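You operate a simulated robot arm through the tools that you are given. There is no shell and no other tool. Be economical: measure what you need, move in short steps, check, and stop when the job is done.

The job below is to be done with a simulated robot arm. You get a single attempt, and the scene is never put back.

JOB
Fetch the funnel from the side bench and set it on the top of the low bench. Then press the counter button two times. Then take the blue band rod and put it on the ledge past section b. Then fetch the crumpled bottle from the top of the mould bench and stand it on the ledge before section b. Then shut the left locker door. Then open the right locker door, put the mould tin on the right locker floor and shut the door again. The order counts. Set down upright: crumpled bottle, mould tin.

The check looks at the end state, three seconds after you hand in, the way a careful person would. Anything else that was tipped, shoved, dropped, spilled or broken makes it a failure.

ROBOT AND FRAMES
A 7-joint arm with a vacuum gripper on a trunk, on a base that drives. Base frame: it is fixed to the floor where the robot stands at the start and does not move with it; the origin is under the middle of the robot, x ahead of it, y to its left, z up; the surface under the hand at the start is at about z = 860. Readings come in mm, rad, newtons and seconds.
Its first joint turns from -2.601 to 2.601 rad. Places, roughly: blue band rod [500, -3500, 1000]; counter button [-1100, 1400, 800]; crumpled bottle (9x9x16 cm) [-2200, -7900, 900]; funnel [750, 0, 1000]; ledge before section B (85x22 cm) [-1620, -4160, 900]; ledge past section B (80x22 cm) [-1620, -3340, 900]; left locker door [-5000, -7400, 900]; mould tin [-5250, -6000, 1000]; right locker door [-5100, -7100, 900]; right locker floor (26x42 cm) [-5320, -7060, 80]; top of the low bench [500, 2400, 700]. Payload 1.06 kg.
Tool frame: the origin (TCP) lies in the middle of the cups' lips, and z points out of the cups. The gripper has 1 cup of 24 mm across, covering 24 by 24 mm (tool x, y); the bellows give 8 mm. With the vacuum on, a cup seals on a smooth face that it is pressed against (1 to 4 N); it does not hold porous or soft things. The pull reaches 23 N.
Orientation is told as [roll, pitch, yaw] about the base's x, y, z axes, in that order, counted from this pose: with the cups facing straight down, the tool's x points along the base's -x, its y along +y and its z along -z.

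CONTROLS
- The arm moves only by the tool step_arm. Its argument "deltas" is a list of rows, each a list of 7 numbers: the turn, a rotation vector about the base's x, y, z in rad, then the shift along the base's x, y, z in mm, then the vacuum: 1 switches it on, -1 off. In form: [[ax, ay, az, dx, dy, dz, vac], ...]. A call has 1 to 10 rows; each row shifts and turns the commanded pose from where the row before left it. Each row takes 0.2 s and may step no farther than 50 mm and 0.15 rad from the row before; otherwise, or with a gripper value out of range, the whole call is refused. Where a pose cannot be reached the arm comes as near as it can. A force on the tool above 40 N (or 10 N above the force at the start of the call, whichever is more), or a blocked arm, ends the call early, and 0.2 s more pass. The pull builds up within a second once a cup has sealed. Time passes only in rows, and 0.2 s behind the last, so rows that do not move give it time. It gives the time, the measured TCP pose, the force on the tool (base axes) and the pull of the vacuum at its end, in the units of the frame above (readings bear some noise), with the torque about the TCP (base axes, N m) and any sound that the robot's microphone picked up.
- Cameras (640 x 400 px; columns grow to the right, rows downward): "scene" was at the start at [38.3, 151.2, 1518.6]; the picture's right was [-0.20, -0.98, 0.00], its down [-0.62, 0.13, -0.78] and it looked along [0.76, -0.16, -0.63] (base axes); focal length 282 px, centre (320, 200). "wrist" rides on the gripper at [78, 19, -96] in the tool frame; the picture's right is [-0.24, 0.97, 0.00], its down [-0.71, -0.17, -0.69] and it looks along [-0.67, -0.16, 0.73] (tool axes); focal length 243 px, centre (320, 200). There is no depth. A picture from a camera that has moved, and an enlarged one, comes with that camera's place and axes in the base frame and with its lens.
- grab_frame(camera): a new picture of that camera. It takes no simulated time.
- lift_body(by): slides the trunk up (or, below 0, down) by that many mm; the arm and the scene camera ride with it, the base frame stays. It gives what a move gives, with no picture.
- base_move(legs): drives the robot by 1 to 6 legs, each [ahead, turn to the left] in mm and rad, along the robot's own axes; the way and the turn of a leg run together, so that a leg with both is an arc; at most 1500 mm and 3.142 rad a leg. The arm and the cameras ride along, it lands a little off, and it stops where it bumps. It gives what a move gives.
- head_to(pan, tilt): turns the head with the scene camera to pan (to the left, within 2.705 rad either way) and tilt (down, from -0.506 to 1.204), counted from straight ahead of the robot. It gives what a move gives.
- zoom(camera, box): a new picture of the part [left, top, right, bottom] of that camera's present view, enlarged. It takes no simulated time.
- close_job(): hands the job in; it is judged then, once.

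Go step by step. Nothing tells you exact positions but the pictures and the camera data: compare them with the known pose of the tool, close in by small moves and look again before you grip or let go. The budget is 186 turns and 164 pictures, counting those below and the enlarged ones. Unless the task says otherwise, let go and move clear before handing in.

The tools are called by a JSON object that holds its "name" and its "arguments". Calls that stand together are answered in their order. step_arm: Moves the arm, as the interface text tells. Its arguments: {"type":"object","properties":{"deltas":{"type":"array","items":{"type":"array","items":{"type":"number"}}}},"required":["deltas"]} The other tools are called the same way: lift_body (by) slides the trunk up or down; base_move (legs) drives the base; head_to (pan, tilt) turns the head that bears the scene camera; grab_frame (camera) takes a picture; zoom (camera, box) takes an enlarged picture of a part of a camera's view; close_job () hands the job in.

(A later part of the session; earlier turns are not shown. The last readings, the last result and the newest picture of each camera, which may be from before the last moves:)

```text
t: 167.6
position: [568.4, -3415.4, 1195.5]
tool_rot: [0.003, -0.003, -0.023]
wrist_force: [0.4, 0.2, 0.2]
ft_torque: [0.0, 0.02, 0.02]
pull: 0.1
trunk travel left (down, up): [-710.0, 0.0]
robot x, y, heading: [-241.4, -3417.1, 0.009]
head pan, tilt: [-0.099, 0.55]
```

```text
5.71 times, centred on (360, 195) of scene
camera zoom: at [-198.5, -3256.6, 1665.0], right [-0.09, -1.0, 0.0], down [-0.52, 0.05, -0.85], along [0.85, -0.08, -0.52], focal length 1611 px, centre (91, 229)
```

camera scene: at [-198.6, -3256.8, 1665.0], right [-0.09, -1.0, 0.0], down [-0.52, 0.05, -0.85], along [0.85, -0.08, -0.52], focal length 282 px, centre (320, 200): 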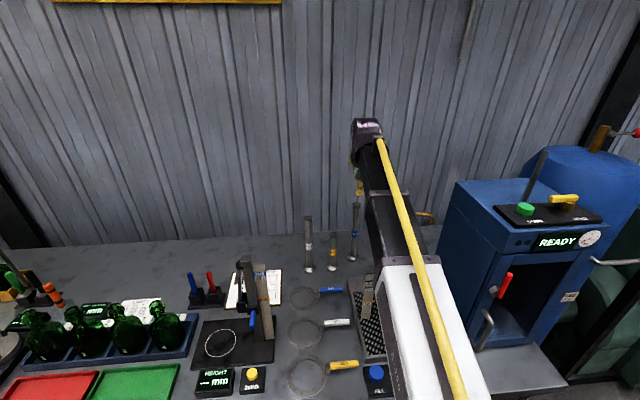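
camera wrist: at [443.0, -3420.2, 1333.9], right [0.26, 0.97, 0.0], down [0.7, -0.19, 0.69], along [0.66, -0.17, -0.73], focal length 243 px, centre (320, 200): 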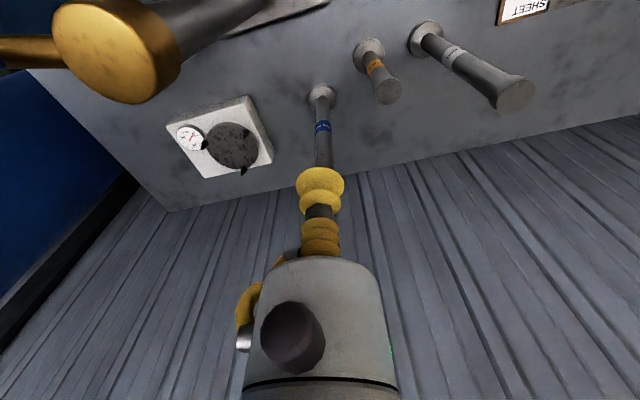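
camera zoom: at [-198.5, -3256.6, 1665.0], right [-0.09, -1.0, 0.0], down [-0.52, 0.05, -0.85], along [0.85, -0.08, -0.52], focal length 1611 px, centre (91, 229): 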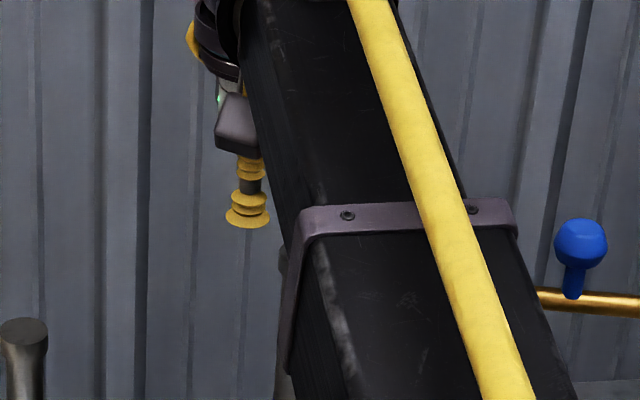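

{"name": "step_arm", "arguments": {"deltas": [[0, 0, 0, 15, 0, -12, -1], [0, 0, 0, 15, -4, -12, -1], [0, 0, 0, 0, 0, 0, -1]]}}

{"name": "zoom", "arguments": {"camera": "wrist", "box": [220, 140, 380, 240]}}

{"name": "zoom", "arguments": {"camera": "scene", "box": [320, 170, 380, 220]}}

```text
t: 168.4
position: [599.7, -3419.8, 1173.2]
tool_rot: [0.004, -0.004, -0.023]
wrist_force: [0.1, 0.2, 0.3]
ft_torque: [0.01, -0.01, 0.01]
pull: 0.0
trunk travel left (down, up): [-710.0, 0.0]
robot x, y, heading: [-242.8, -3414.2, 0.009]
head pan, tilt: [-0.099, 0.55]
```

```text
4.00 times, centred on (300, 190) of wrist
camera zoom: at [521.7, -3398.5, 1268.7], right [0.26, 0.97, 0.0], down [0.7, -0.19, 0.69], along [0.66, -0.17, -0.73], focal length 970 px, centre (400, 240)
```

zoom: 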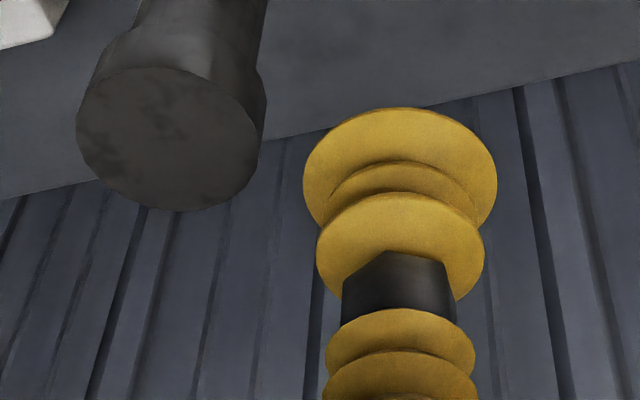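

```text
8.00 times, centred on (350, 195) of scene
camera zoom: at [-198.6, -3256.7, 1665.0], right [-0.09, -1.0, 0.0], down [-0.52, 0.05, -0.85], along [0.85, -0.08, -0.52], focal length 2255 px, centre (80, 240)
```

zoom: 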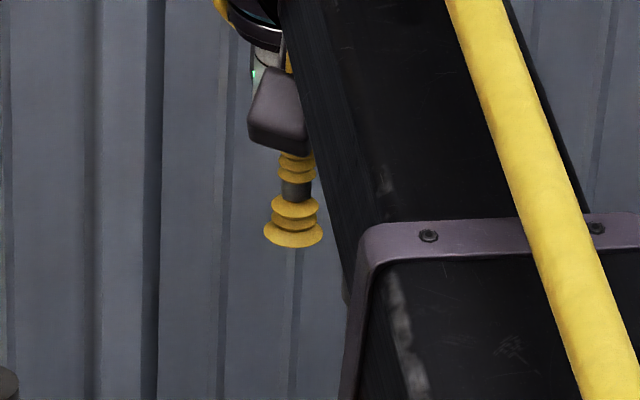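

Two close views agree: rod top centre at [598.5, -3454.5, 1151]. I'll align above it and check.

{"name": "step_arm", "arguments": {"deltas": [[0, 0, 0, -1, -17, 0, -1], [0, 0, 0, 0, -17.5, 0, -1], [0, 0, 0, 0, 0, -12, -1], [0, 0, 0, 0, 0, 0, -1]]}}

{"name": "zoom", "arguments": {"camera": "wrist", "box": [250, 120, 390, 220]}}

```text
t: 169.4
position: [598.3, -3453.5, 1160.4]
tool_rot: [0.004, -0.002, -0.022]
wrist_force: [0.8, 0.0, -0.3]
ft_torque: [0.01, 0.02, 0.02]
pull: 0.0
trunk travel left (down, up): [-710.0, 0.0]
robot x, y, heading: [-241.7, -3415.6, 0.008]
head pan, tilt: [-0.099, 0.55]
```

```text
4.00 times, centred on (320, 170) of wrist
camera zoom: at [520.6, -3433.1, 1256.4], right [0.26, 0.97, 0.0], down [0.7, -0.19, 0.69], along [0.66, -0.17, -0.73], focal length 970 px, centre (320, 320)
```

zoom: 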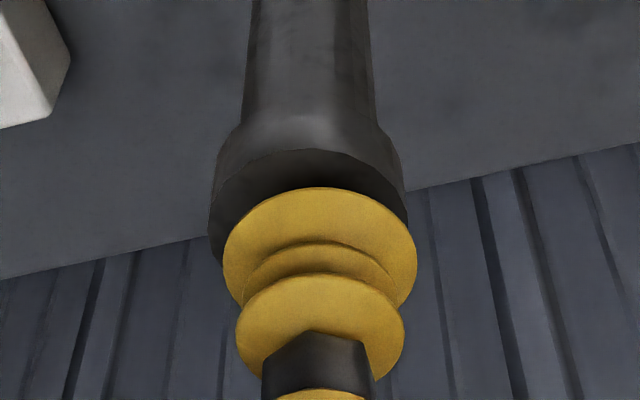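

{"name": "step_arm", "arguments": {"deltas": [[0, 0, 0, -0.4, -1.7, -4, 1], [0, 0, 0, 0, 0, -3, 1], [0, 0, 0, 0, 0, -2, 1], [0, 0, 0, 0, 0, -2, 1], [0, 0, 0, 0, 0, 0, 1], [0, 0, 0, 0, 0, 0, 1]]}}

```text
t: 170.8
position: [596.8, -3456.0, 1150.1]
tool_rot: [0.004, -0.004, -0.023]
wrist_force: [1.0, 1.3, 5.1]
ft_torque: [-0.01, -0.01, 0.0]
pull: 22.6
trunk travel left (down, up): [-710.0, 0.0]
robot x, y, heading: [-238.8, -3415.0, 0.005]
head pan, tilt: [-0.099, 0.55]
```

Sealed. I'll lift straight up and check the rod hangs clear.

{"name": "step_arm", "arguments": {"deltas": [[0, 0, 0, 0, 0, 8, 1], [0, 0, 0, 0, 0, 15, 1], [0, 0, 0, 0, 0, 25, 1], [0, 0, 0, 0, 0, 25, 1], [0, 0, 0, 0, 0, 25, 1], [0, 0, 0, 0, 0, 0, 1]]}}

{"name": "grab_frame", "arguments": {"camera": "wrist"}}

{"name": "grab_frame", "arguments": {"camera": "scene"}}

```text
t: 172.2
position: [597.1, -3458.2, 1247.4]
tool_rot: [0.004, -0.004, -0.023]
wrist_force: [-0.8, 0.3, -2.8]
ft_torque: [0.0, 0.05, 0.02]
pull: 23.0
trunk travel left (down, up): [-710.0, 0.0]
robot x, y, heading: [-240.2, -3416.9, 0.009]
head pan, tilt: [-0.099, 0.55]
```

```text
89 pictures are left
camera wrist: at [519.5, -3437.0, 1343.3], right [0.26, 0.97, 0.0], down [0.7, -0.19, 0.69], along [0.66, -0.17, -0.73], focal length 243 px, centre (320, 200)
```

wrist: 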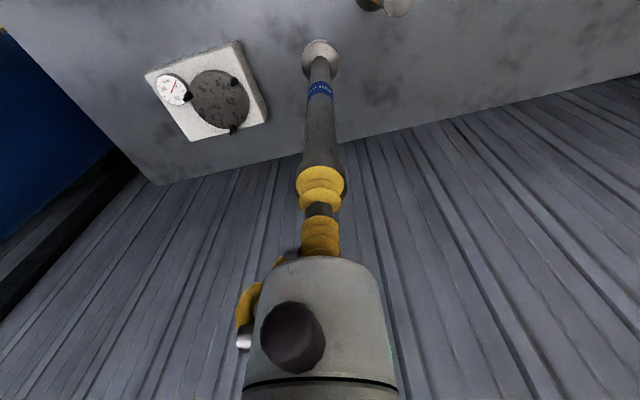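

```text
88 pictures are left
camera scene: at [-198.3, -3256.7, 1665.0], right [-0.09, -1.0, 0.0], down [-0.52, 0.05, -0.85], along [0.85, -0.08, -0.52], focal length 282 px, centre (320, 200)
```

scene: 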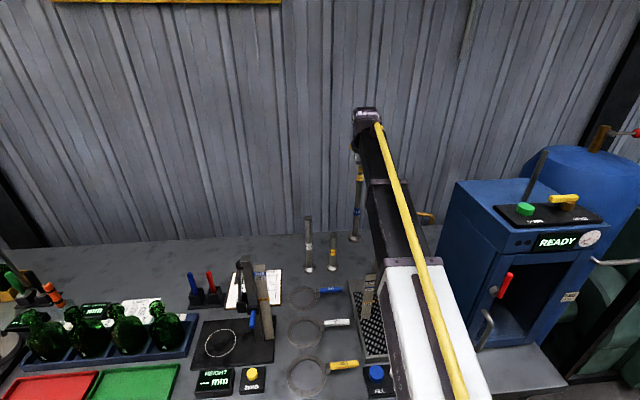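

Lifted cleanly. I'll bring it out between the yellow rod and the ruler, then back the base away and turn to the machine ledge.

{"name": "step_arm", "arguments": {"deltas": [[0, 0, 0, -30, 0, 0, 1], [0, 0, 0, -40, 0, 0, 1], [0, 0, 0, -35, 10, 0, 1], [0, 0, 0, -30, 25, 0, 1], [0, 0, 0, -30, 25, 0, 1], [0, 0, 0, -10, 0, 0, 1], [0, 0, 0, 0, 0, 0, 1]]}}

{"name": "base_move", "arguments": {"legs": [[-450, 0], [0, 1.571], [0, 1.57]]}}

{"name": "head_to", "arguments": {"pan": 0.4, "tilt": 0.6}}

{"name": "grab_frame", "arguments": {"camera": "scene"}}

{"name": "head_to", "arguments": {"pan": -0.4, "tilt": 0.6}}

{"name": "grab_frame", "arguments": {"camera": "scene"}}

```text
t: 173.8
position: [422.5, -3396.8, 1248.3]
tool_rot: [0.003, -0.003, -0.021]
wrist_force: [1.3, 0.4, -3.3]
ft_torque: [-0.03, -0.01, 0.01]
pull: 22.8
trunk travel left (down, up): [-710.0, 0.0]
robot x, y, heading: [-243.2, -3418.2, 0.008]
head pan, tilt: [-0.099, 0.55]
```

```text
t: 184.0
position: [-1348.1, -3408.3, 1247.9]
tool_rot: [0.004, -0.004, 3.076]
wrist_force: [-0.3, 0.1, -0.3]
ft_torque: [-0.01, 0.02, 0.03]
pull: 0.1
trunk travel left (down, up): [-710.0, 0.0]
robot x, y, heading: [-682.6, -3416.2, 3.105]
head pan, tilt: [-0.099, 0.55]
```

```text
t: 185.0
position: [-1346.7, -3407.3, 1248.4]
tool_rot: [0.003, -0.003, 3.074]
wrist_force: [-0.2, 0.2, -0.1]
ft_torque: [-0.03, -0.04, 0.02]
pull: 0.1
trunk travel left (down, up): [-710.0, 0.0]
robot x, y, heading: [-685.4, -3419.2, 3.103]
head pan, tilt: [0.4, 0.6]
```

```text
87 pictures are left
camera scene: at [-728.4, -3622.1, 1660.5], right [-0.35, 0.94, 0.0], down [0.53, 0.2, -0.83], along [-0.77, -0.29, -0.56], focal length 282 px, centre (320, 200)
```

scene: 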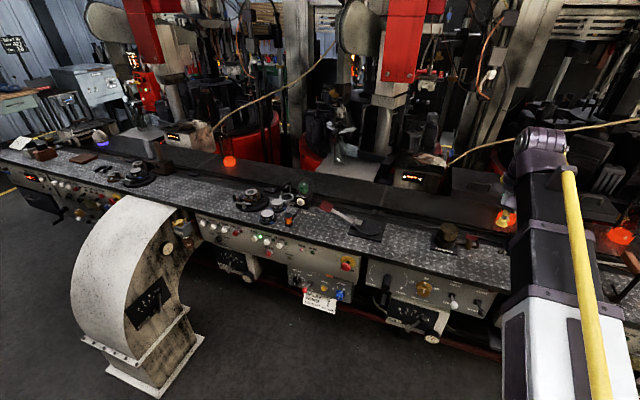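

```text
t: 186.1
position: [-1348.0, -3409.2, 1248.7]
tool_rot: [0.002, -0.004, 3.074]
wrist_force: [0.4, 0.1, -1.0]
ft_torque: [0.0, -0.02, 0.04]
pull: 0.1
trunk travel left (down, up): [-710.0, 0.0]
robot x, y, heading: [-683.2, -3415.2, 3.105]
head pan, tilt: [-0.4, 0.6]
```

```text
86 pictures are left
camera scene: at [-725.9, -3553.5, 1660.5], right [0.42, 0.91, 0.0], down [0.51, -0.24, -0.83], along [-0.75, 0.35, -0.56], focal length 282 px, centre (320, 200)
```

scene: 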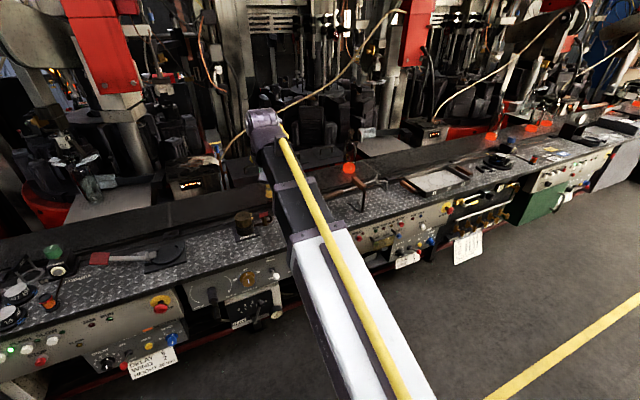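

The pull is gone: the rod fell off during the drive. I'll look for it on the bench and the floor.

{"name": "head_to", "arguments": {"pan": 2.6, "tilt": 0.6}}

{"name": "grab_frame", "arguments": {"camera": "scene"}}

{"name": "head_to", "arguments": {"pan": -1.8, "tilt": 0.8}}

{"name": "grab_frame", "arguments": {"camera": "scene"}}

{"name": "grab_frame", "arguments": {"camera": "wrist"}}

```text
t: 188.7
position: [-1347.2, -3408.6, 1248.5]
tool_rot: [0.004, -0.003, 3.074]
wrist_force: [0.0, 0.0, -0.4]
ft_torque: [0.0, -0.01, 0.02]
pull: 0.1
trunk travel left (down, up): [-710.0, 0.0]
robot x, y, heading: [-681.7, -3420.0, 3.104]
head pan, tilt: [2.601, 0.6]
```

```text
85 pictures are left
camera scene: at [-571.8, -3639.1, 1660.5], right [-0.55, -0.84, 0.0], down [-0.47, 0.31, -0.83], along [0.69, -0.45, -0.56], focal length 282 px, centre (320, 200)
```

scene: 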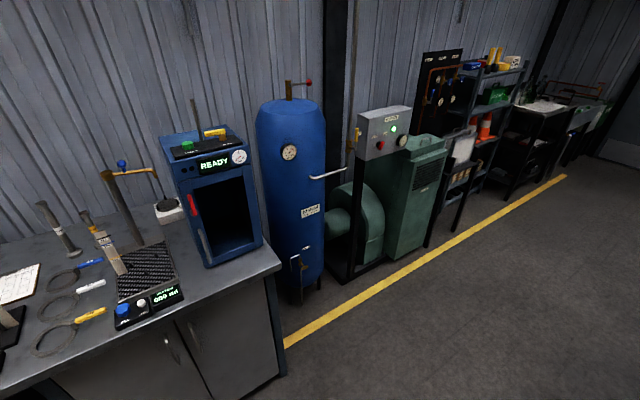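

```text
t: 192.2
position: [-1347.1, -3408.1, 1248.9]
tool_rot: [0.004, -0.005, 3.076]
wrist_force: [0.6, -0.3, -0.6]
ft_torque: [0.02, 0.0, -0.01]
pull: 0.0
trunk travel left (down, up): [-710.0, 0.0]
robot x, y, heading: [-684.3, -3420.8, 3.106]
head pan, tilt: [-1.799, 0.799]
```

```text
84 pictures are left
camera scene: at [-624.6, -3512.9, 1643.6], right [0.97, -0.26, 0.0], down [-0.19, -0.69, -0.7], along [0.18, 0.67, -0.72], focal length 282 px, centre (320, 200)
```

scene: 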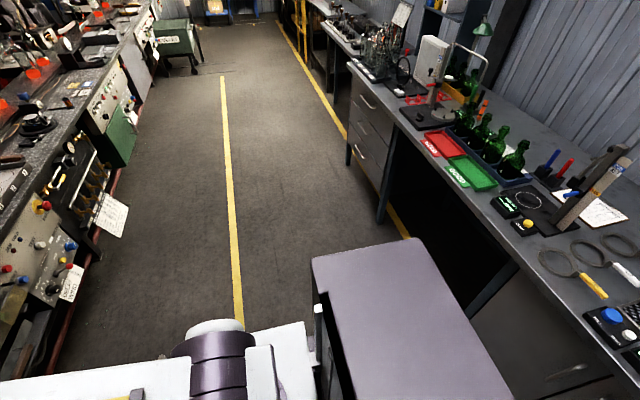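

```text
83 pictures are left
camera wrist: at [-1270.5, -3431.2, 1344.0], right [-0.3, -0.95, 0.0], down [-0.69, 0.22, 0.69], along [-0.66, 0.2, -0.73], focal length 243 px, centre (320, 200)
```

wrist: 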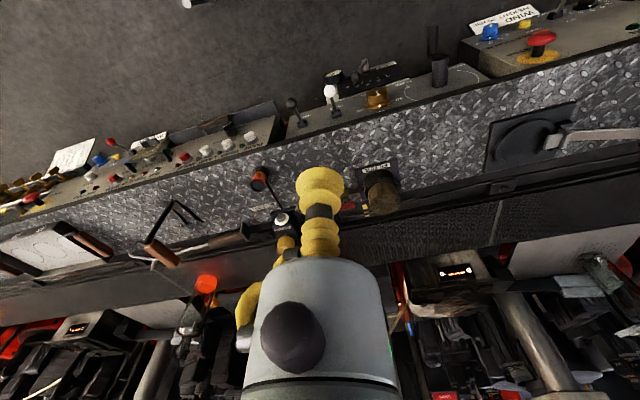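

{"name": "head_to", "arguments": {"pan": -0.85, "tilt": 0.95}}

{"name": "grab_frame", "arguments": {"camera": "scene"}}

```text
t: 193.5
position: [-1347.7, -3408.6, 1247.8]
tool_rot: [0.003, -0.005, 3.076]
wrist_force: [-0.7, -0.1, 0.2]
ft_torque: [0.03, -0.04, 0.02]
pull: 0.1
trunk travel left (down, up): [-710.0, 0.0]
robot x, y, heading: [-685.3, -3419.1, 3.106]
head pan, tilt: [-0.85, 0.949]
```

```text
82 pictures are left
camera scene: at [-691.7, -3534.4, 1632.1], right [0.78, 0.63, 0.0], down [0.51, -0.63, -0.58], along [-0.37, 0.45, -0.81], focal length 282 px, centre (320, 200)
```

scene: 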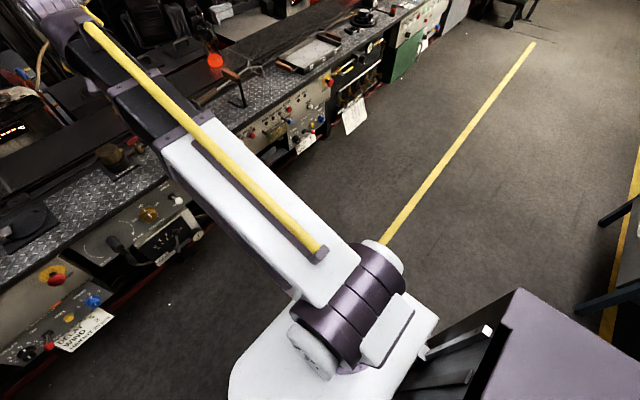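

{"name": "zoom", "arguments": {"camera": "wrist", "box": [120, 0, 320, 120]}}

{"name": "step_arm", "arguments": {"deltas": [[0, 0, 0, 0, -45, 0, -1], [0, 0, 0, 0, -45, 0, -1], [0, 0, 0, 0, -45, 0, -1], [0, 0, 0, 0, -45, 0, -1], [0, 0, 0, 5, -45, 0, -1], [0, 0, 0, 10, -45, 0, -1], [0, 0, 0, 10, -45, 0, -1]]}}

{"name": "grab_frame", "arguments": {"camera": "scene"}}

```text
3.20 times, centred on (220, 60) of wrist
camera zoom: at [-1270.4, -3431.2, 1344.0], right [-0.3, -0.95, 0.0], down [-0.69, 0.22, 0.69], along [-0.66, 0.2, -0.73], focal length 776 px, centre (640, 648)
```

zoom: 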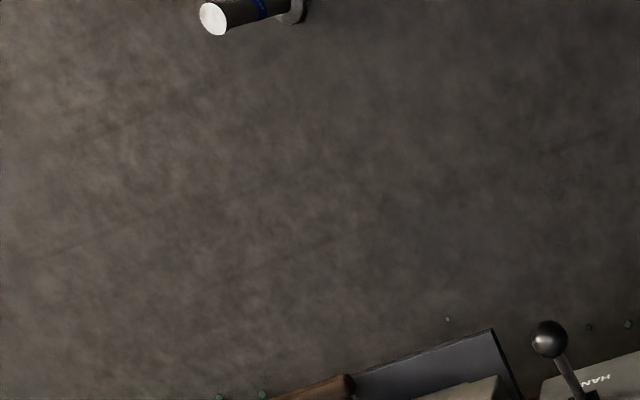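

```text
t: 195.1
position: [-1323.7, -3725.3, 1248.3]
tool_rot: [0.005, -0.004, 3.075]
wrist_force: [-0.3, 0.7, -0.2]
ft_torque: [-0.01, 0.0, -0.02]
pull: 0.1
trunk travel left (down, up): [-710.0, 0.0]
robot x, y, heading: [-680.5, -3417.7, 3.103]
head pan, tilt: [-0.85, 0.949]
```

```text
80 pictures are left
camera scene: at [-691.6, -3534.9, 1632.0], right [0.77, 0.63, 0.0], down [0.51, -0.63, -0.58], along [-0.37, 0.45, -0.81], focal length 282 px, centre (320, 200)
```

scene: 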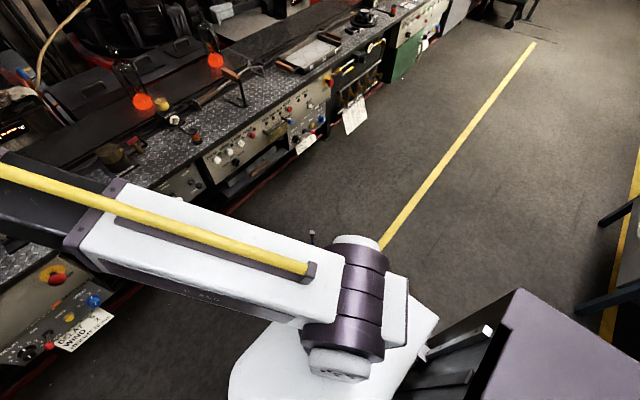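

The rod happened to land standing upright on the floor near [-1222, -2963]. The base can stay: both the rod and the ledge are within reach. I'll swing the arm over and lower the trunk to pick it up again.

{"name": "step_arm", "arguments": {"deltas": [[0, 0, 0, -4, 46, 0, -1], [0, 0, 0, -4, 46, 0, -1], [0, 0, 0, -4, 46, 0, -1], [0, 0, 0, -4, 46, 0, -1], [0, 0, 0, -4, 46, 0, -1], [0, 0, 0, -4, 46, 0, -1], [0, 0, 0, 0, 46, 0, -1], [0, 0, 0, 0, 46, 0, -1]]}}

{"name": "step_arm", "arguments": {"deltas": [[0, 0, 0, 8, 46, 0, -1], [0, 0, 0, 12, 46, 0, -1], [0, 0, 0, 16, 46, 0, -1], [0, 0, 0, 18, 46, 0, -1], [0, 0, 0, 20, 46, 0, -1], [0, 0, 0, 20, 40, 0, -1], [0, 0, 0, 20, 40, 0, -1]]}}

{"name": "grab_frame", "arguments": {"camera": "wrist"}}

{"name": "head_to", "arguments": {"pan": -0.2, "tilt": 0.7}}

{"name": "grab_frame", "arguments": {"camera": "scene"}}

```text
t: 196.9
position: [-1344.0, -3354.0, 1249.5]
tool_rot: [0.004, -0.005, 3.076]
wrist_force: [-0.1, 0.5, 0.1]
ft_torque: [-0.03, -0.03, -0.02]
pull: 0.1
trunk travel left (down, up): [-710.0, 0.0]
robot x, y, heading: [-688.7, -3415.8, 3.105]
head pan, tilt: [-0.85, 0.949]
```

```text
refused: row 5 steps farther than a row can; nothing moved
```

```text
79 pictures are left
camera wrist: at [-1268.0, -3376.2, 1345.7], right [-0.3, -0.95, 0.0], down [-0.69, 0.22, 0.69], along [-0.66, 0.2, -0.73], focal length 243 px, centre (320, 200)
```

wrist: 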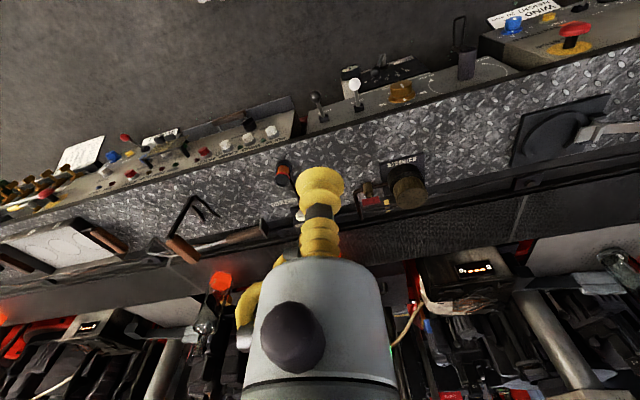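

```text
t: 197.9
position: [-1344.9, -3354.8, 1250.0]
tool_rot: [0.003, -0.002, 3.075]
wrist_force: [0.4, 0.3, -0.8]
ft_torque: [0.01, -0.03, 0.01]
pull: 0.1
trunk travel left (down, up): [-710.0, 0.0]
robot x, y, heading: [-685.6, -3418.3, 3.1]
head pan, tilt: [-0.201, 0.7]
```

```text
78 pictures are left
camera scene: at [-728.3, -3570.7, 1651.8], right [0.24, 0.97, 0.0], down [0.63, -0.15, -0.76], along [-0.74, 0.18, -0.64], focal length 282 px, centre (320, 200)
```

scene: 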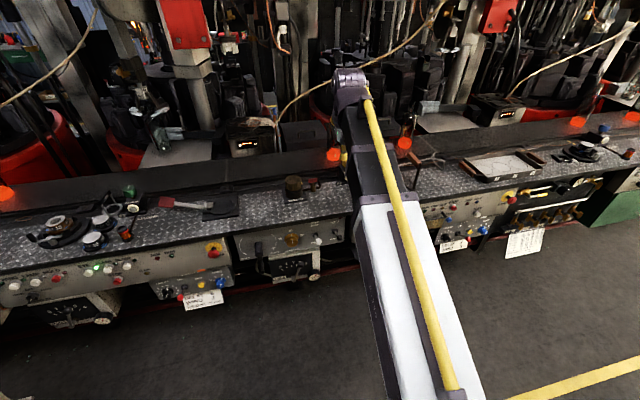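

{"name": "step_arm", "arguments": {"deltas": [[0, 0, 0, 8, 46, 0, -1], [0, 0, 0, 12, 46, 0, -1], [0, 0, 0, 16, 46, 0, -1], [0, 0, 0, 18, 45, 0, -1], [0, 0, 0, 18, 45, 0, -1], [0, 0, 0, 20, 40, 0, -1], [0, 0, 0, 20, 40, 0, -1]]}}

{"name": "lift_body", "arguments": {"by": -400}}

{"name": "grab_frame", "arguments": {"camera": "wrist"}}

```text
t: 199.5
position: [-1234.6, -3046.2, 1250.3]
tool_rot: [0.004, -0.003, 3.076]
wrist_force: [0.6, 0.0, -0.5]
ft_torque: [-0.04, -0.02, -0.02]
pull: 0.1
trunk travel left (down, up): [-710.0, 0.0]
robot x, y, heading: [-679.4, -3417.6, 3.108]
head pan, tilt: [-0.201, 0.7]
```

```text
t: 203.3
position: [-1233.1, -3047.2, 848.3]
tool_rot: [0.005, -0.003, 3.074]
wrist_force: [-0.6, -0.8, -0.6]
ft_torque: [-0.04, -0.03, 0.0]
pull: 0.1
trunk travel left (down, up): [-310.0, 400.0]
robot x, y, heading: [-684.7, -3417.1, 3.099]
head pan, tilt: [-0.201, 0.7]
```

```text
77 pictures are left
camera wrist: at [-1157.2, -3070.1, 945.3], right [-0.3, -0.95, 0.0], down [-0.69, 0.22, 0.69], along [-0.66, 0.2, -0.73], focal length 243 px, centre (320, 200)
```

wrist: 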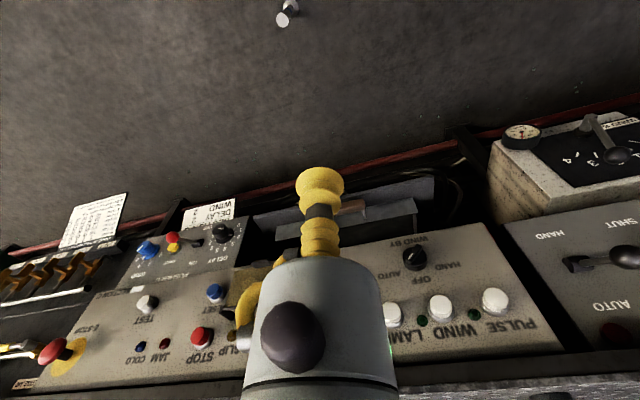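

{"name": "step_arm", "arguments": {"deltas": [[0, 0, 0, 20, 35, 0, -1], [0, 0, 0, 0, 0, -40, -1], [0, 0, 0, 0, 0, -40, -1], [0, 0, 0, 0, 0, -40, -1]]}}

{"name": "lift_body", "arguments": {"by": -310}}

{"name": "grab_frame", "arguments": {"camera": "wrist"}}

```text
t: 204.3
position: [-1213.5, -3012.1, 727.5]
tool_rot: [0.004, -0.002, 3.076]
wrist_force: [0.1, 0.2, -0.2]
ft_torque: [-0.01, 0.01, -0.01]
pull: 0.1
trunk travel left (down, up): [-310.0, 400.0]
robot x, y, heading: [-683.5, -3418.9, 3.104]
head pan, tilt: [-0.201, 0.7]
```

```text
t: 207.4
position: [-1213.3, -3013.1, 419.4]
tool_rot: [0.004, -0.003, 3.075]
wrist_force: [-0.1, -0.1, 0.7]
ft_torque: [0.0, 0.02, -0.04]
pull: 0.0
trunk travel left (down, up): [0.0, 710.0]
robot x, y, heading: [-682.1, -3415.5, 3.105]
head pan, tilt: [-0.201, 0.7]
```

```text
76 pictures are left
camera wrist: at [-1136.9, -3035.3, 515.2], right [-0.3, -0.95, 0.0], down [-0.69, 0.22, 0.69], along [-0.66, 0.2, -0.73], focal length 243 px, centre (320, 200)
```

wrist: 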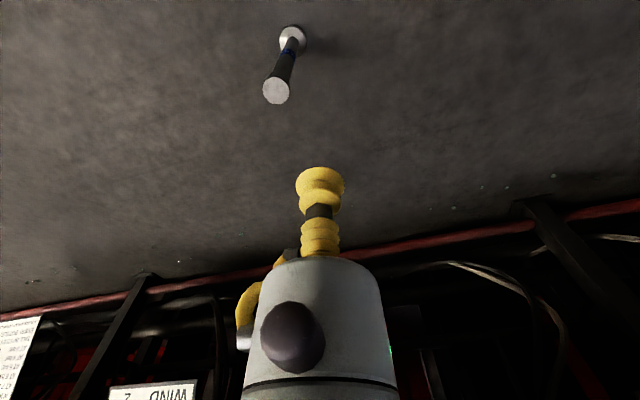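

{"name": "step_arm", "arguments": {"deltas": [[0, 0, 0, 2, 4, -45, -1], [0, 0, 0, 2, 4, -45, -1], [0, 0, 0, 0, 0, -38, -1], [0, 0, 0, 0, 0, 0, -1]]}}

{"name": "zoom", "arguments": {"camera": "wrist", "box": [220, 120, 380, 220]}}

```text
t: 208.4
position: [-1210.4, -3004.0, 292.9]
tool_rot: [0.003, -0.004, 3.076]
wrist_force: [-0.1, -0.2, -0.3]
ft_torque: [0.01, -0.01, 0.01]
pull: 0.1
trunk travel left (down, up): [0.0, 710.0]
robot x, y, heading: [-684.0, -3418.9, 3.101]
head pan, tilt: [-0.201, 0.7]
```

```text
4.00 times, centred on (300, 170) of wrist
camera zoom: at [-1132.9, -3027.1, 388.5], right [-0.3, -0.95, 0.0], down [-0.69, 0.22, 0.69], along [-0.66, 0.2, -0.73], focal length 970 px, centre (400, 320)
```

zoom: 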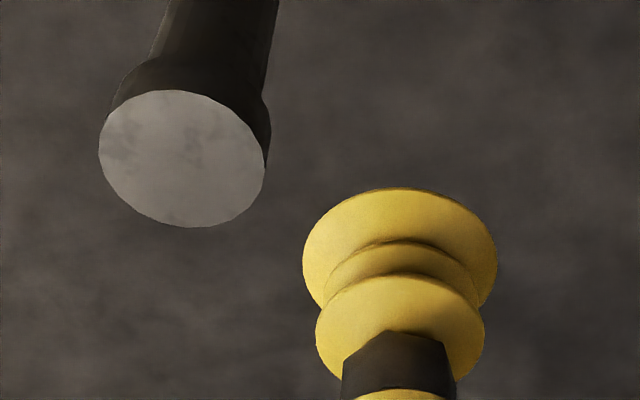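

{"name": "step_arm", "arguments": {"deltas": [[0, 0, 0, 1, 18, 0, -1], [0, 0, 0, 0, 18, 0, -1], [0, 0, 0, 0, 0, -20, -1], [0, 0, 0, 0, 0, 0, -1]]}}

{"name": "zoom", "arguments": {"camera": "wrist", "box": [250, 110, 390, 210]}}

```text
t: 209.4
position: [-1208.8, -2967.5, 272.1]
tool_rot: [0.004, -0.004, 3.075]
wrist_force: [0.6, -1.0, 0.6]
ft_torque: [-0.03, 0.01, -0.02]
pull: 0.1
trunk travel left (down, up): [0.0, 710.0]
robot x, y, heading: [-682.6, -3412.1, 3.101]
head pan, tilt: [-0.201, 0.7]
```

```text
4.00 times, centred on (320, 160) of wrist
camera zoom: at [-1131.0, -2991.5, 368.1], right [-0.3, -0.95, 0.0], down [-0.69, 0.22, 0.69], along [-0.66, 0.2, -0.73], focal length 970 px, centre (320, 360)
```

zoom: 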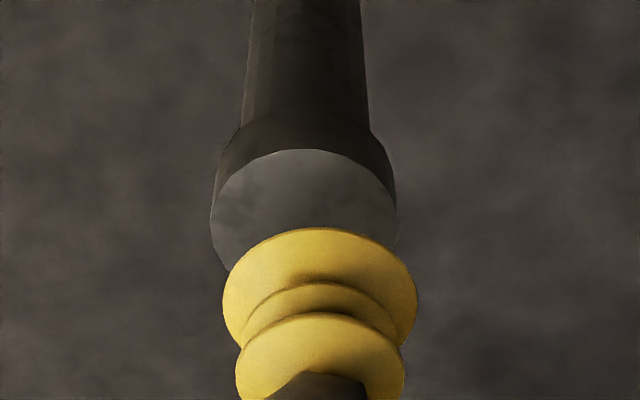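

{"name": "step_arm", "arguments": {"deltas": [[0, 0, 0, 0.7, 2.2, -8, 1], [0, 0, 0, 0, 0, -5, 1], [0, 0, 0, 0, 0, -3, 1], [0, 0, 0, 0, 0, -2, 1], [0, 0, 0, 0, 0, -2, 1], [0, 0, 0, 0, 0, 0, 1]]}}

```text
t: 210.8
position: [-1207.9, -2965.9, 251.6]
tool_rot: [0.004, -0.002, 3.075]
wrist_force: [0.2, 0.3, -0.5]
ft_torque: [0.0, 0.01, 0.02]
pull: 22.8
trunk travel left (down, up): [0.0, 710.0]
robot x, y, heading: [-684.4, -3414.6, 3.107]
head pan, tilt: [-0.201, 0.7]
```

Sealed again. I'll lift gently, then raise the trunk in moderate steps watching the pull.

{"name": "step_arm", "arguments": {"deltas": [[0, 0, 0, 0, 0, 3, 1], [0, 0, 0, 0, 0, 6, 1], [0, 0, 0, 0, 0, 12, 1], [0, 0, 0, 0, 0, 20, 1], [0, 0, 0, 0, 0, 20, 1], [0, 0, 0, 0, 0, 0, 1]]}}

{"name": "lift_body", "arguments": {"by": 200}}

{"name": "lift_body", "arguments": {"by": 300}}

{"name": "lift_body", "arguments": {"by": 210}}

{"name": "grab_frame", "arguments": {"camera": "wrist"}}

```text
t: 212.2
position: [-1207.4, -2967.0, 313.0]
tool_rot: [0.004, -0.003, 3.076]
wrist_force: [0.1, -0.6, -2.9]
ft_torque: [-0.01, 0.01, 0.04]
pull: 22.2
trunk travel left (down, up): [0.0, 710.0]
robot x, y, heading: [-681.9, -3420.1, 3.107]
head pan, tilt: [-0.201, 0.7]
```

```text
t: 214.4
position: [-1208.3, -2967.7, 511.9]
tool_rot: [0.004, -0.003, 3.075]
wrist_force: [-0.2, -0.1, -3.8]
ft_torque: [-0.02, 0.01, -0.03]
pull: 22.8
trunk travel left (down, up): [-200.0, 510.0]
robot x, y, heading: [-685.5, -3418.9, 3.107]
head pan, tilt: [-0.201, 0.7]
```

```text
t: 217.4
position: [-1207.5, -2966.1, 811.0]
tool_rot: [0.003, -0.005, 3.076]
wrist_force: [0.0, -0.7, -3.1]
ft_torque: [-0.01, 0.02, 0.01]
pull: 22.4
trunk travel left (down, up): [-500.0, 210.0]
robot x, y, heading: [-683.9, -3418.7, 3.106]
head pan, tilt: [-0.201, 0.7]
```

```text
t: 219.6
position: [-1208.5, -2967.3, 1021.8]
tool_rot: [0.003, -0.003, 3.074]
wrist_force: [-0.1, -0.2, -3.6]
ft_torque: [-0.01, 0.0, 0.01]
pull: 23.1
trunk travel left (down, up): [-710.0, 0.0]
robot x, y, heading: [-682.9, -3411.3, 3.107]
head pan, tilt: [-0.201, 0.7]
```

```text
73 pictures are left
camera wrist: at [-1131.1, -2989.4, 1117.8], right [-0.3, -0.95, 0.0], down [-0.69, 0.22, 0.69], along [-0.66, 0.2, -0.73], focal length 243 px, centre (320, 200)
```

wrist: 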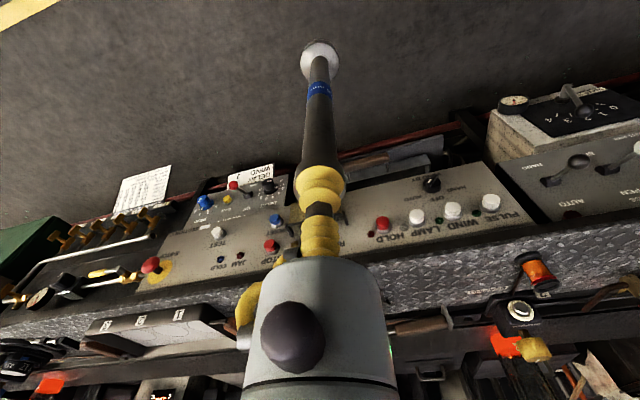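

{"name": "step_arm", "arguments": {"deltas": [[0, 0, 0, 0, 0, 12, 1], [0, 0, 0, 0, -5, 24, 1], [0, 0, 0, -5, -10, 25, 1], [0, 0, 0, -8, -15, 25, 1], [0, 0, 0, -10, -20, 25, 1], [0, 0, 0, -10, -20, 25, 1], [0, 0, 0, -10, -20, 25, 1], [0, 0, 0, -10, -20, 25, 1], [0, 0, 0, -10, -20, 25, 1], [0, 0, 0, -5, -10, 10, 1]]}}

{"name": "step_arm", "arguments": {"deltas": [[0, 0, 0, -8, -12, 0, 1], [0, 0, 0, -16, -20, 0, 1], [0, 0, 0, -20, -22, 0, 1], [0, 0, 0, -20, -22, 0, 1], [0, 0, 0, -20, -22, 0, 1], [0, 0, 0, -20, -22, 0, 1], [0, 0, 0, -20, -22, 0, 1], [0, 0, 0, -20, -22, 0, 1], [0, 0, 0, -12, -10, 0, 1], [0, 0, 0, 0, 0, 0, 1]]}}

{"name": "grab_frame", "arguments": {"camera": "wrist"}}

{"name": "grab_frame", "arguments": {"camera": "scene"}}

```text
t: 221.8
position: [-1276.6, -3108.0, 1244.5]
tool_rot: [0.004, -0.004, 3.075]
wrist_force: [1.4, 0.2, -3.2]
ft_torque: [0.04, -0.03, -0.04]
pull: 22.6
trunk travel left (down, up): [-710.0, 0.0]
robot x, y, heading: [-685.5, -3416.2, 3.107]
head pan, tilt: [-0.201, 0.7]
```

```text
t: 224.0
position: [-1432.9, -3280.9, 1243.1]
tool_rot: [0.005, -0.003, 3.075]
wrist_force: [-0.4, 0.3, -4.1]
ft_torque: [0.01, -0.04, -0.02]
pull: 22.6
trunk travel left (down, up): [-710.0, 0.0]
robot x, y, heading: [-682.3, -3418.5, 3.106]
head pan, tilt: [-0.201, 0.7]
```

```text
72 pictures are left
camera wrist: at [-1355.8, -3303.2, 1339.3], right [-0.3, -0.95, 0.0], down [-0.69, 0.22, 0.69], along [-0.66, 0.2, -0.73], focal length 243 px, centre (320, 200)
```

wrist: 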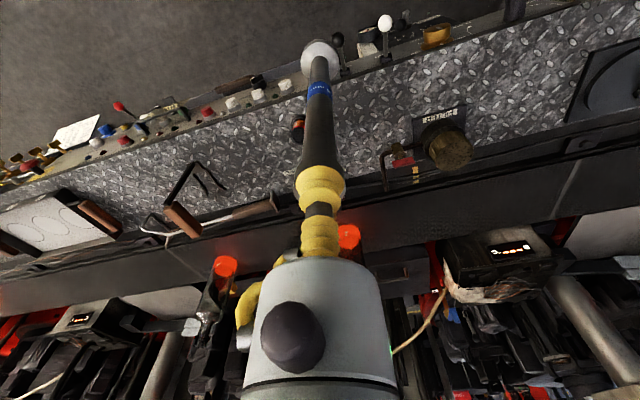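

```text
71 pictures are left
camera scene: at [-728.6, -3570.7, 1651.8], right [0.24, 0.97, 0.0], down [0.63, -0.15, -0.76], along [-0.74, 0.18, -0.64], focal length 282 px, centre (320, 200)
```

scene: 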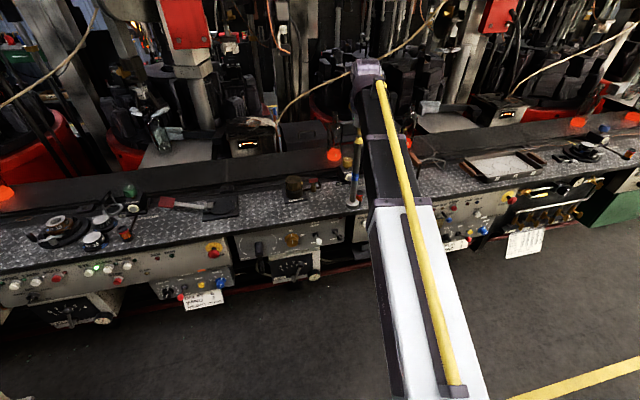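

The plate at about [-1568, -3346] is clear. I'll move over it and lower.

{"name": "step_arm", "arguments": {"deltas": [[0, 0, 0, -10, -5, 0, 1], [0, 0, 0, -20, -10, 0, 1], [0, 0, 0, -20, -10, 0, 1], [0, 0, 0, -20, -10, 0, 1], [0, 0, 0, -20, -10, 0, 1], [0, 0, 0, -20, -10, 0, 1], [0, 0, 0, -18, -7, 0, 1], [0, 0, 0, -7, -3, 0, 1], [0, 0, 0, 0, 0, 0, 1]]}}

{"name": "grab_frame", "arguments": {"camera": "wrist"}}

{"name": "zoom", "arguments": {"camera": "scene", "box": [270, 110, 420, 230]}}

```text
t: 226.0
position: [-1568.5, -3347.5, 1243.6]
tool_rot: [0.003, -0.005, 3.076]
wrist_force: [0.1, 0.0, -3.0]
ft_torque: [0.0, -0.05, -0.01]
pull: 22.8
trunk travel left (down, up): [-710.0, 0.0]
robot x, y, heading: [-685.1, -3415.1, 3.104]
head pan, tilt: [-0.201, 0.7]
```

```text
70 pictures are left
camera wrist: at [-1490.3, -3369.8, 1338.0], right [-0.3, -0.95, 0.0], down [-0.69, 0.22, 0.69], along [-0.66, 0.2, -0.73], focal length 243 px, centre (320, 200)
```

wrist: 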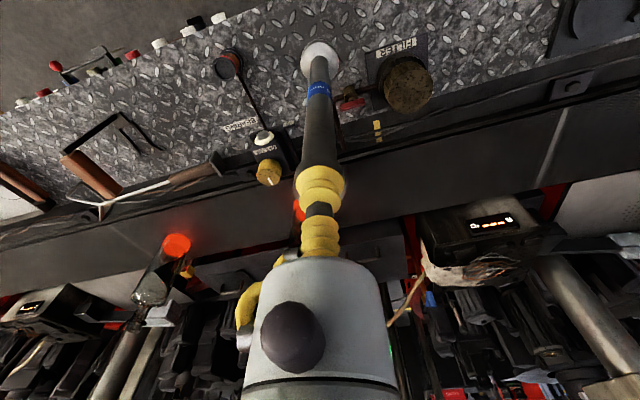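

```text
3.33 times, centred on (345, 170) of scene
camera zoom: at [-728.7, -3570.7, 1651.8], right [0.24, 0.97, 0.0], down [0.63, -0.15, -0.76], along [-0.74, 0.18, -0.64], focal length 940 px, centre (237, 300)
```

zoom: 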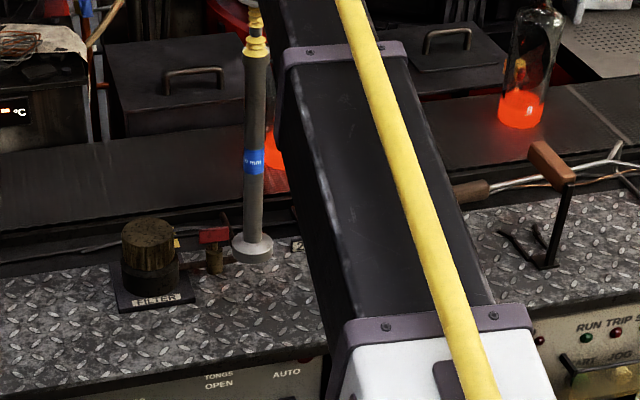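

{"name": "step_arm", "arguments": {"deltas": [[0, 0, 0, 0, 0, -15, 1], [0, 0, 0, 0, 0, -20, 1], [0, 0, 0, 0, 0, -15, 1], [0, 0, 0, 0, 0, -8, 1], [0, 0, 0, 0, 0, -5, 1], [0, 0, 0, 0, 0, 0, 1]]}}

{"name": "zoom", "arguments": {"camera": "scene", "box": [310, 130, 380, 230]}}

```text
t: 227.4
position: [-1568.0, -3345.4, 1180.1]
tool_rot: [0.005, -0.005, 3.075]
wrist_force: [-0.3, -0.2, -3.1]
ft_torque: [-0.03, -0.04, 0.03]
pull: 23.0
trunk travel left (down, up): [-710.0, 0.0]
robot x, y, heading: [-685.4, -3420.7, 3.106]
head pan, tilt: [-0.201, 0.7]
```

```text
4.00 times, centred on (345, 180) of scene
camera zoom: at [-728.7, -3570.7, 1651.8], right [0.24, 0.97, 0.0], down [0.63, -0.15, -0.76], along [-0.74, 0.18, -0.64], focal length 1128 px, centre (220, 280)
```

zoom: 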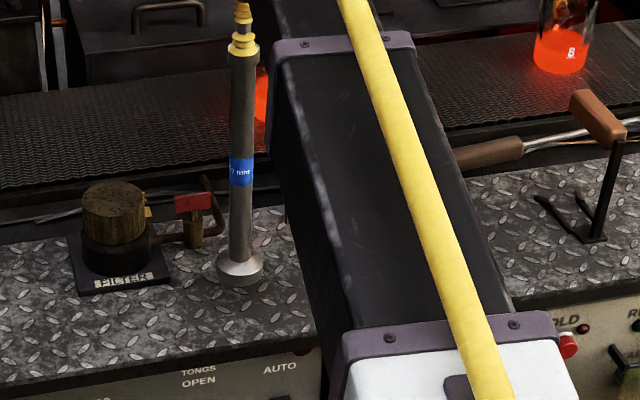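

{"name": "step_arm", "arguments": {"deltas": [[0, 0, 0, 0, 0, -4, 1], [0, 0, 0, 0, 0, -4, 1], [0, 0, 0, 0, 0, -4, 1], [0, 0, 0, 0, 0, -3, 1], [0, 0, 0, 0, 0, 0, 1]]}}

```text
t: 228.6
position: [-1567.6, -3345.5, 1164.3]
tool_rot: [0.003, -0.003, 3.076]
wrist_force: [-0.5, -0.4, -3.4]
ft_torque: [-0.01, 0.01, 0.01]
pull: 22.9
trunk travel left (down, up): [-710.0, 0.0]
robot x, y, heading: [-686.6, -3418.3, 3.106]
head pan, tilt: [-0.201, 0.7]
```

{"name": "step_arm", "arguments": {"deltas": [[0, 0, 0, 0, 0, -3, 1], [0, 0, 0, 0, 0, -3, 1], [0, 0, 0, 0, 0, -3, 1], [0, 0, 0, 0, 0, 0, 1]]}}

{"name": "zoom", "arguments": {"camera": "scene", "box": [310, 130, 380, 230]}}

```text
t: 229.6
position: [-1568.5, -3345.7, 1155.5]
tool_rot: [0.003, -0.003, 3.075]
wrist_force: [-0.7, 0.5, -3.0]
ft_torque: [0.01, -0.01, 0.01]
pull: 22.8
trunk travel left (down, up): [-710.0, 0.0]
robot x, y, heading: [-682.8, -3419.9, 3.103]
head pan, tilt: [-0.201, 0.7]
```

```text
4.00 times, centred on (345, 180) of scene
camera zoom: at [-728.7, -3570.7, 1651.8], right [0.24, 0.97, 0.0], down [0.63, -0.15, -0.76], along [-0.74, 0.18, -0.64], focal length 1128 px, centre (220, 280)
```

zoom: 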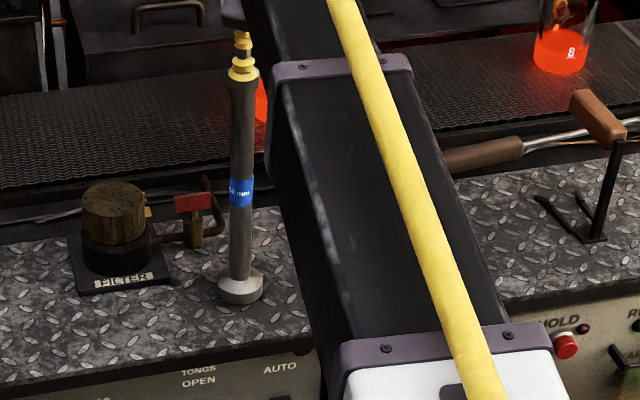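

{"name": "step_arm", "arguments": {"deltas": [[0, 0, 0, 0, 0, -3, 1], [0, 0, 0, 0, 0, -2, 1], [0, 0, 0, 0, 0, -2, 1], [0, 0, 0, 0, 0, 0, 1]]}}

```text
t: 230.6
position: [-1565.5, -3345.4, 1151.3]
tool_rot: [0.004, -0.006, 3.075]
wrist_force: [0.2, -0.6, 10.0]
ft_torque: [0.0, -0.01, 0.0]
pull: 22.5
trunk travel left (down, up): [-710.0, 0.0]
robot x, y, heading: [-684.2, -3419.3, 3.109]
head pan, tilt: [-0.201, 0.7]
```

Contact with about 10 N. I'll ease off slightly, release, and rise straight up.

{"name": "step_arm", "arguments": {"deltas": [[0, 0, 0, 0, 0, 1.5, 1], [0, 0, 0, 0, 0, 0, -1], [0, 0, 0, 0, 0, 0, -1], [0, 0, 0, 0, 0, 0, -1], [0, 0, 0, 0, 0, 0, -1], [0, 0, 0, 0, 0, 0, -1]]}}

{"name": "step_arm", "arguments": {"deltas": [[0, 0, 0, 0, 0, 3, -1], [0, 0, 0, 0, 0, 6, -1], [0, 0, 0, 0, 0, 15, -1], [0, 0, 0, 0, 0, 30, -1], [0, 0, 0, 0, 0, 40, -1]]}}

{"name": "zoom", "arguments": {"camera": "scene", "box": [310, 110, 400, 230]}}

```text
t: 232.0
position: [-1566.4, -3346.0, 1150.1]
tool_rot: [0.004, -0.005, 3.076]
wrist_force: [-0.6, -0.2, 0.0]
ft_torque: [-0.04, 0.01, -0.03]
pull: 0.0
trunk travel left (down, up): [-710.0, 0.0]
robot x, y, heading: [-682.9, -3417.0, 3.103]
head pan, tilt: [-0.201, 0.7]
```

```text
t: 233.2
position: [-1568.0, -3343.3, 1244.0]
tool_rot: [0.004, -0.002, 3.076]
wrist_force: [0.3, -0.3, -0.2]
ft_torque: [0.0, 0.01, -0.03]
pull: 0.1
trunk travel left (down, up): [-710.0, 0.0]
robot x, y, heading: [-681.5, -3418.0, 3.1]
head pan, tilt: [-0.201, 0.7]
```

```text
3.33 times, centred on (355, 170) of scene
camera zoom: at [-728.2, -3570.8, 1651.8], right [0.24, 0.97, 0.0], down [0.63, -0.15, -0.77], along [-0.74, 0.18, -0.64], focal length 940 px, centre (203, 300)
```

zoom: 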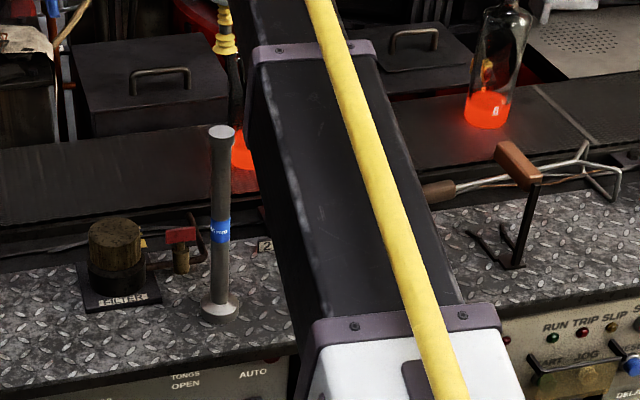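

The rod stands on the ledge past section B. Next, the crumpled bottle at the mould bench: I'll retract the arm and drive down the aisle.

{"name": "step_arm", "arguments": {"deltas": [[0, 0, 0, 45, 0, 0, -1], [0, 0, 0, 45, 0, 0, -1], [0, 0, 0, 45, 0, 0, -1], [0, 0, 0, 45, 0, 0, -1], [0, 0, 0, 45, 0, 0, -1]]}}

{"name": "base_move", "arguments": {"legs": [[0, 1.65], [1500, 0], [1300, 0]]}}

{"name": "head_to", "arguments": {"pan": -0.45, "tilt": 0.4}}

{"name": "grab_frame", "arguments": {"camera": "scene"}}

```text
t: 234.4
position: [-1341.2, -3345.1, 1243.8]
tool_rot: [0.005, -0.002, 3.076]
wrist_force: [0.7, 0.0, -0.6]
ft_torque: [-0.02, 0.0, 0.02]
pull: 0.1
trunk travel left (down, up): [-710.0, 0.0]
robot x, y, heading: [-681.6, -3420.7, 3.107]
head pan, tilt: [-0.201, 0.7]
```

```text
t: 252.0
position: [-532.1, -6869.8, 1242.8]
tool_rot: [0.003, -0.003, -1.525]
wrist_force: [0.9, 0.8, -0.1]
ft_torque: [0.01, 0.03, -0.01]
pull: 0.1
trunk travel left (down, up): [-710.0, 0.0]
robot x, y, heading: [-529.5, -6208.3, -1.502]
head pan, tilt: [-0.201, 0.7]
```

```text
t: 252.8
position: [-533.2, -6870.2, 1244.4]
tool_rot: [0.004, -0.005, -1.525]
wrist_force: [-0.4, -0.3, 0.2]
ft_torque: [-0.03, -0.01, 0.0]
pull: 0.1
trunk travel left (down, up): [-710.0, 0.0]
robot x, y, heading: [-536.6, -6204.4, -1.501]
head pan, tilt: [-0.45, 0.4]
```

```text
65 pictures are left
camera scene: at [-401.1, -6237.0, 1678.6], right [-0.93, 0.37, 0.0], down [0.14, 0.36, -0.92], along [-0.34, -0.86, -0.39], focal length 282 px, centre (320, 200)
```

scene: 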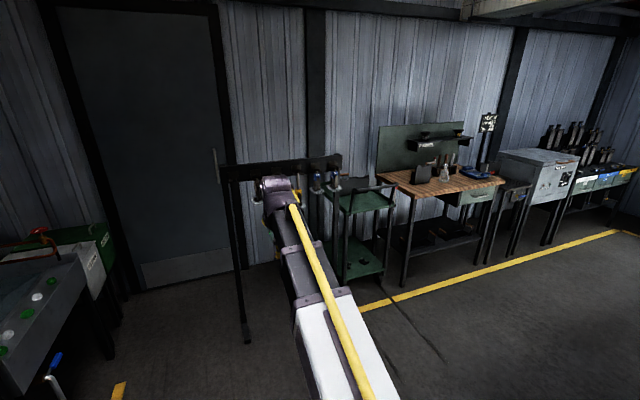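

{"name": "head_to", "arguments": {"pan": -1.3, "tilt": 0.5}}

{"name": "grab_frame", "arguments": {"camera": "scene"}}

```text
t: 253.9
position: [-531.8, -6868.9, 1244.1]
tool_rot: [0.003, -0.001, -1.525]
wrist_force: [0.5, 0.8, -0.2]
ft_torque: [0.0, -0.02, -0.03]
pull: 0.1
trunk travel left (down, up): [-710.0, 0.0]
robot x, y, heading: [-534.6, -6207.2, -1.498]
head pan, tilt: [-1.3, 0.499]
```

```text
64 pictures are left
camera scene: at [-452.8, -6181.7, 1669.6], right [-0.34, 0.94, 0.0], down [0.45, 0.16, -0.88], along [-0.83, -0.3, -0.48], focal length 282 px, centre (320, 200)
```

scene: 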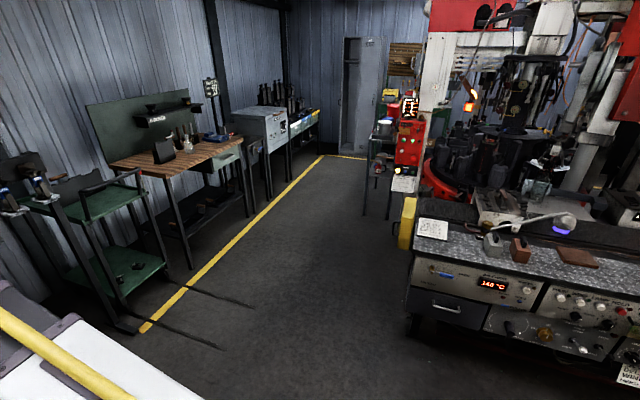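

{"name": "base_move", "arguments": {"legs": [[0, -1.139], [1500, 0], [406, 0], [0, 1.066]]}}

{"name": "head_to", "arguments": {"pan": 0.15, "tilt": 0.65}}

{"name": "grab_frame", "arguments": {"camera": "scene"}}

{"name": "grab_frame", "arguments": {"camera": "wrist"}}

```text
t: 269.1
position: [-2254.8, -7812.3, 1243.3]
tool_rot: [0.003, -0.004, -1.595]
wrist_force: [-0.1, 0.9, 0.1]
ft_torque: [0.0, -0.01, 0.0]
pull: 0.1
trunk travel left (down, up): [-710.0, 0.0]
robot x, y, heading: [-2206.9, -7149.1, -1.569]
head pan, tilt: [-1.3, 0.499]
```

```text
t: 270.6
position: [-2255.8, -7812.7, 1243.1]
tool_rot: [0.002, -0.004, -1.594]
wrist_force: [0.5, 0.0, 0.6]
ft_torque: [-0.02, 0.01, -0.03]
pull: 0.1
trunk travel left (down, up): [-710.0, 0.0]
robot x, y, heading: [-2208.8, -7153.5, -1.563]
head pan, tilt: [0.15, 0.649]
```

```text
63 pictures are left
camera scene: at [-2026.6, -7193.0, 1656.2], right [-0.99, -0.15, 0.0], down [-0.09, 0.6, -0.8], along [0.12, -0.79, -0.6], focal length 282 px, centre (320, 200)
```

scene: 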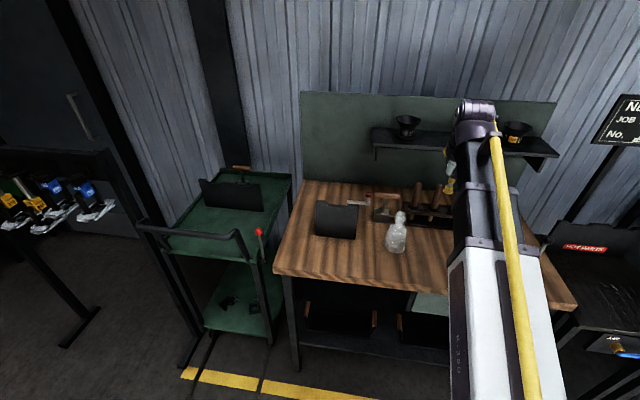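

```text
62 pictures are left
camera wrist: at [-2235.3, -7733.9, 1339.6], right [0.97, -0.26, 0.0], down [-0.19, -0.7, 0.69], along [-0.18, -0.66, -0.73], focal length 243 px, centre (320, 200)
```

wrist: 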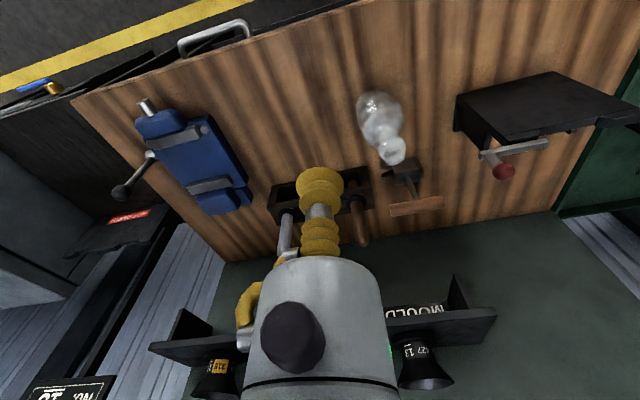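

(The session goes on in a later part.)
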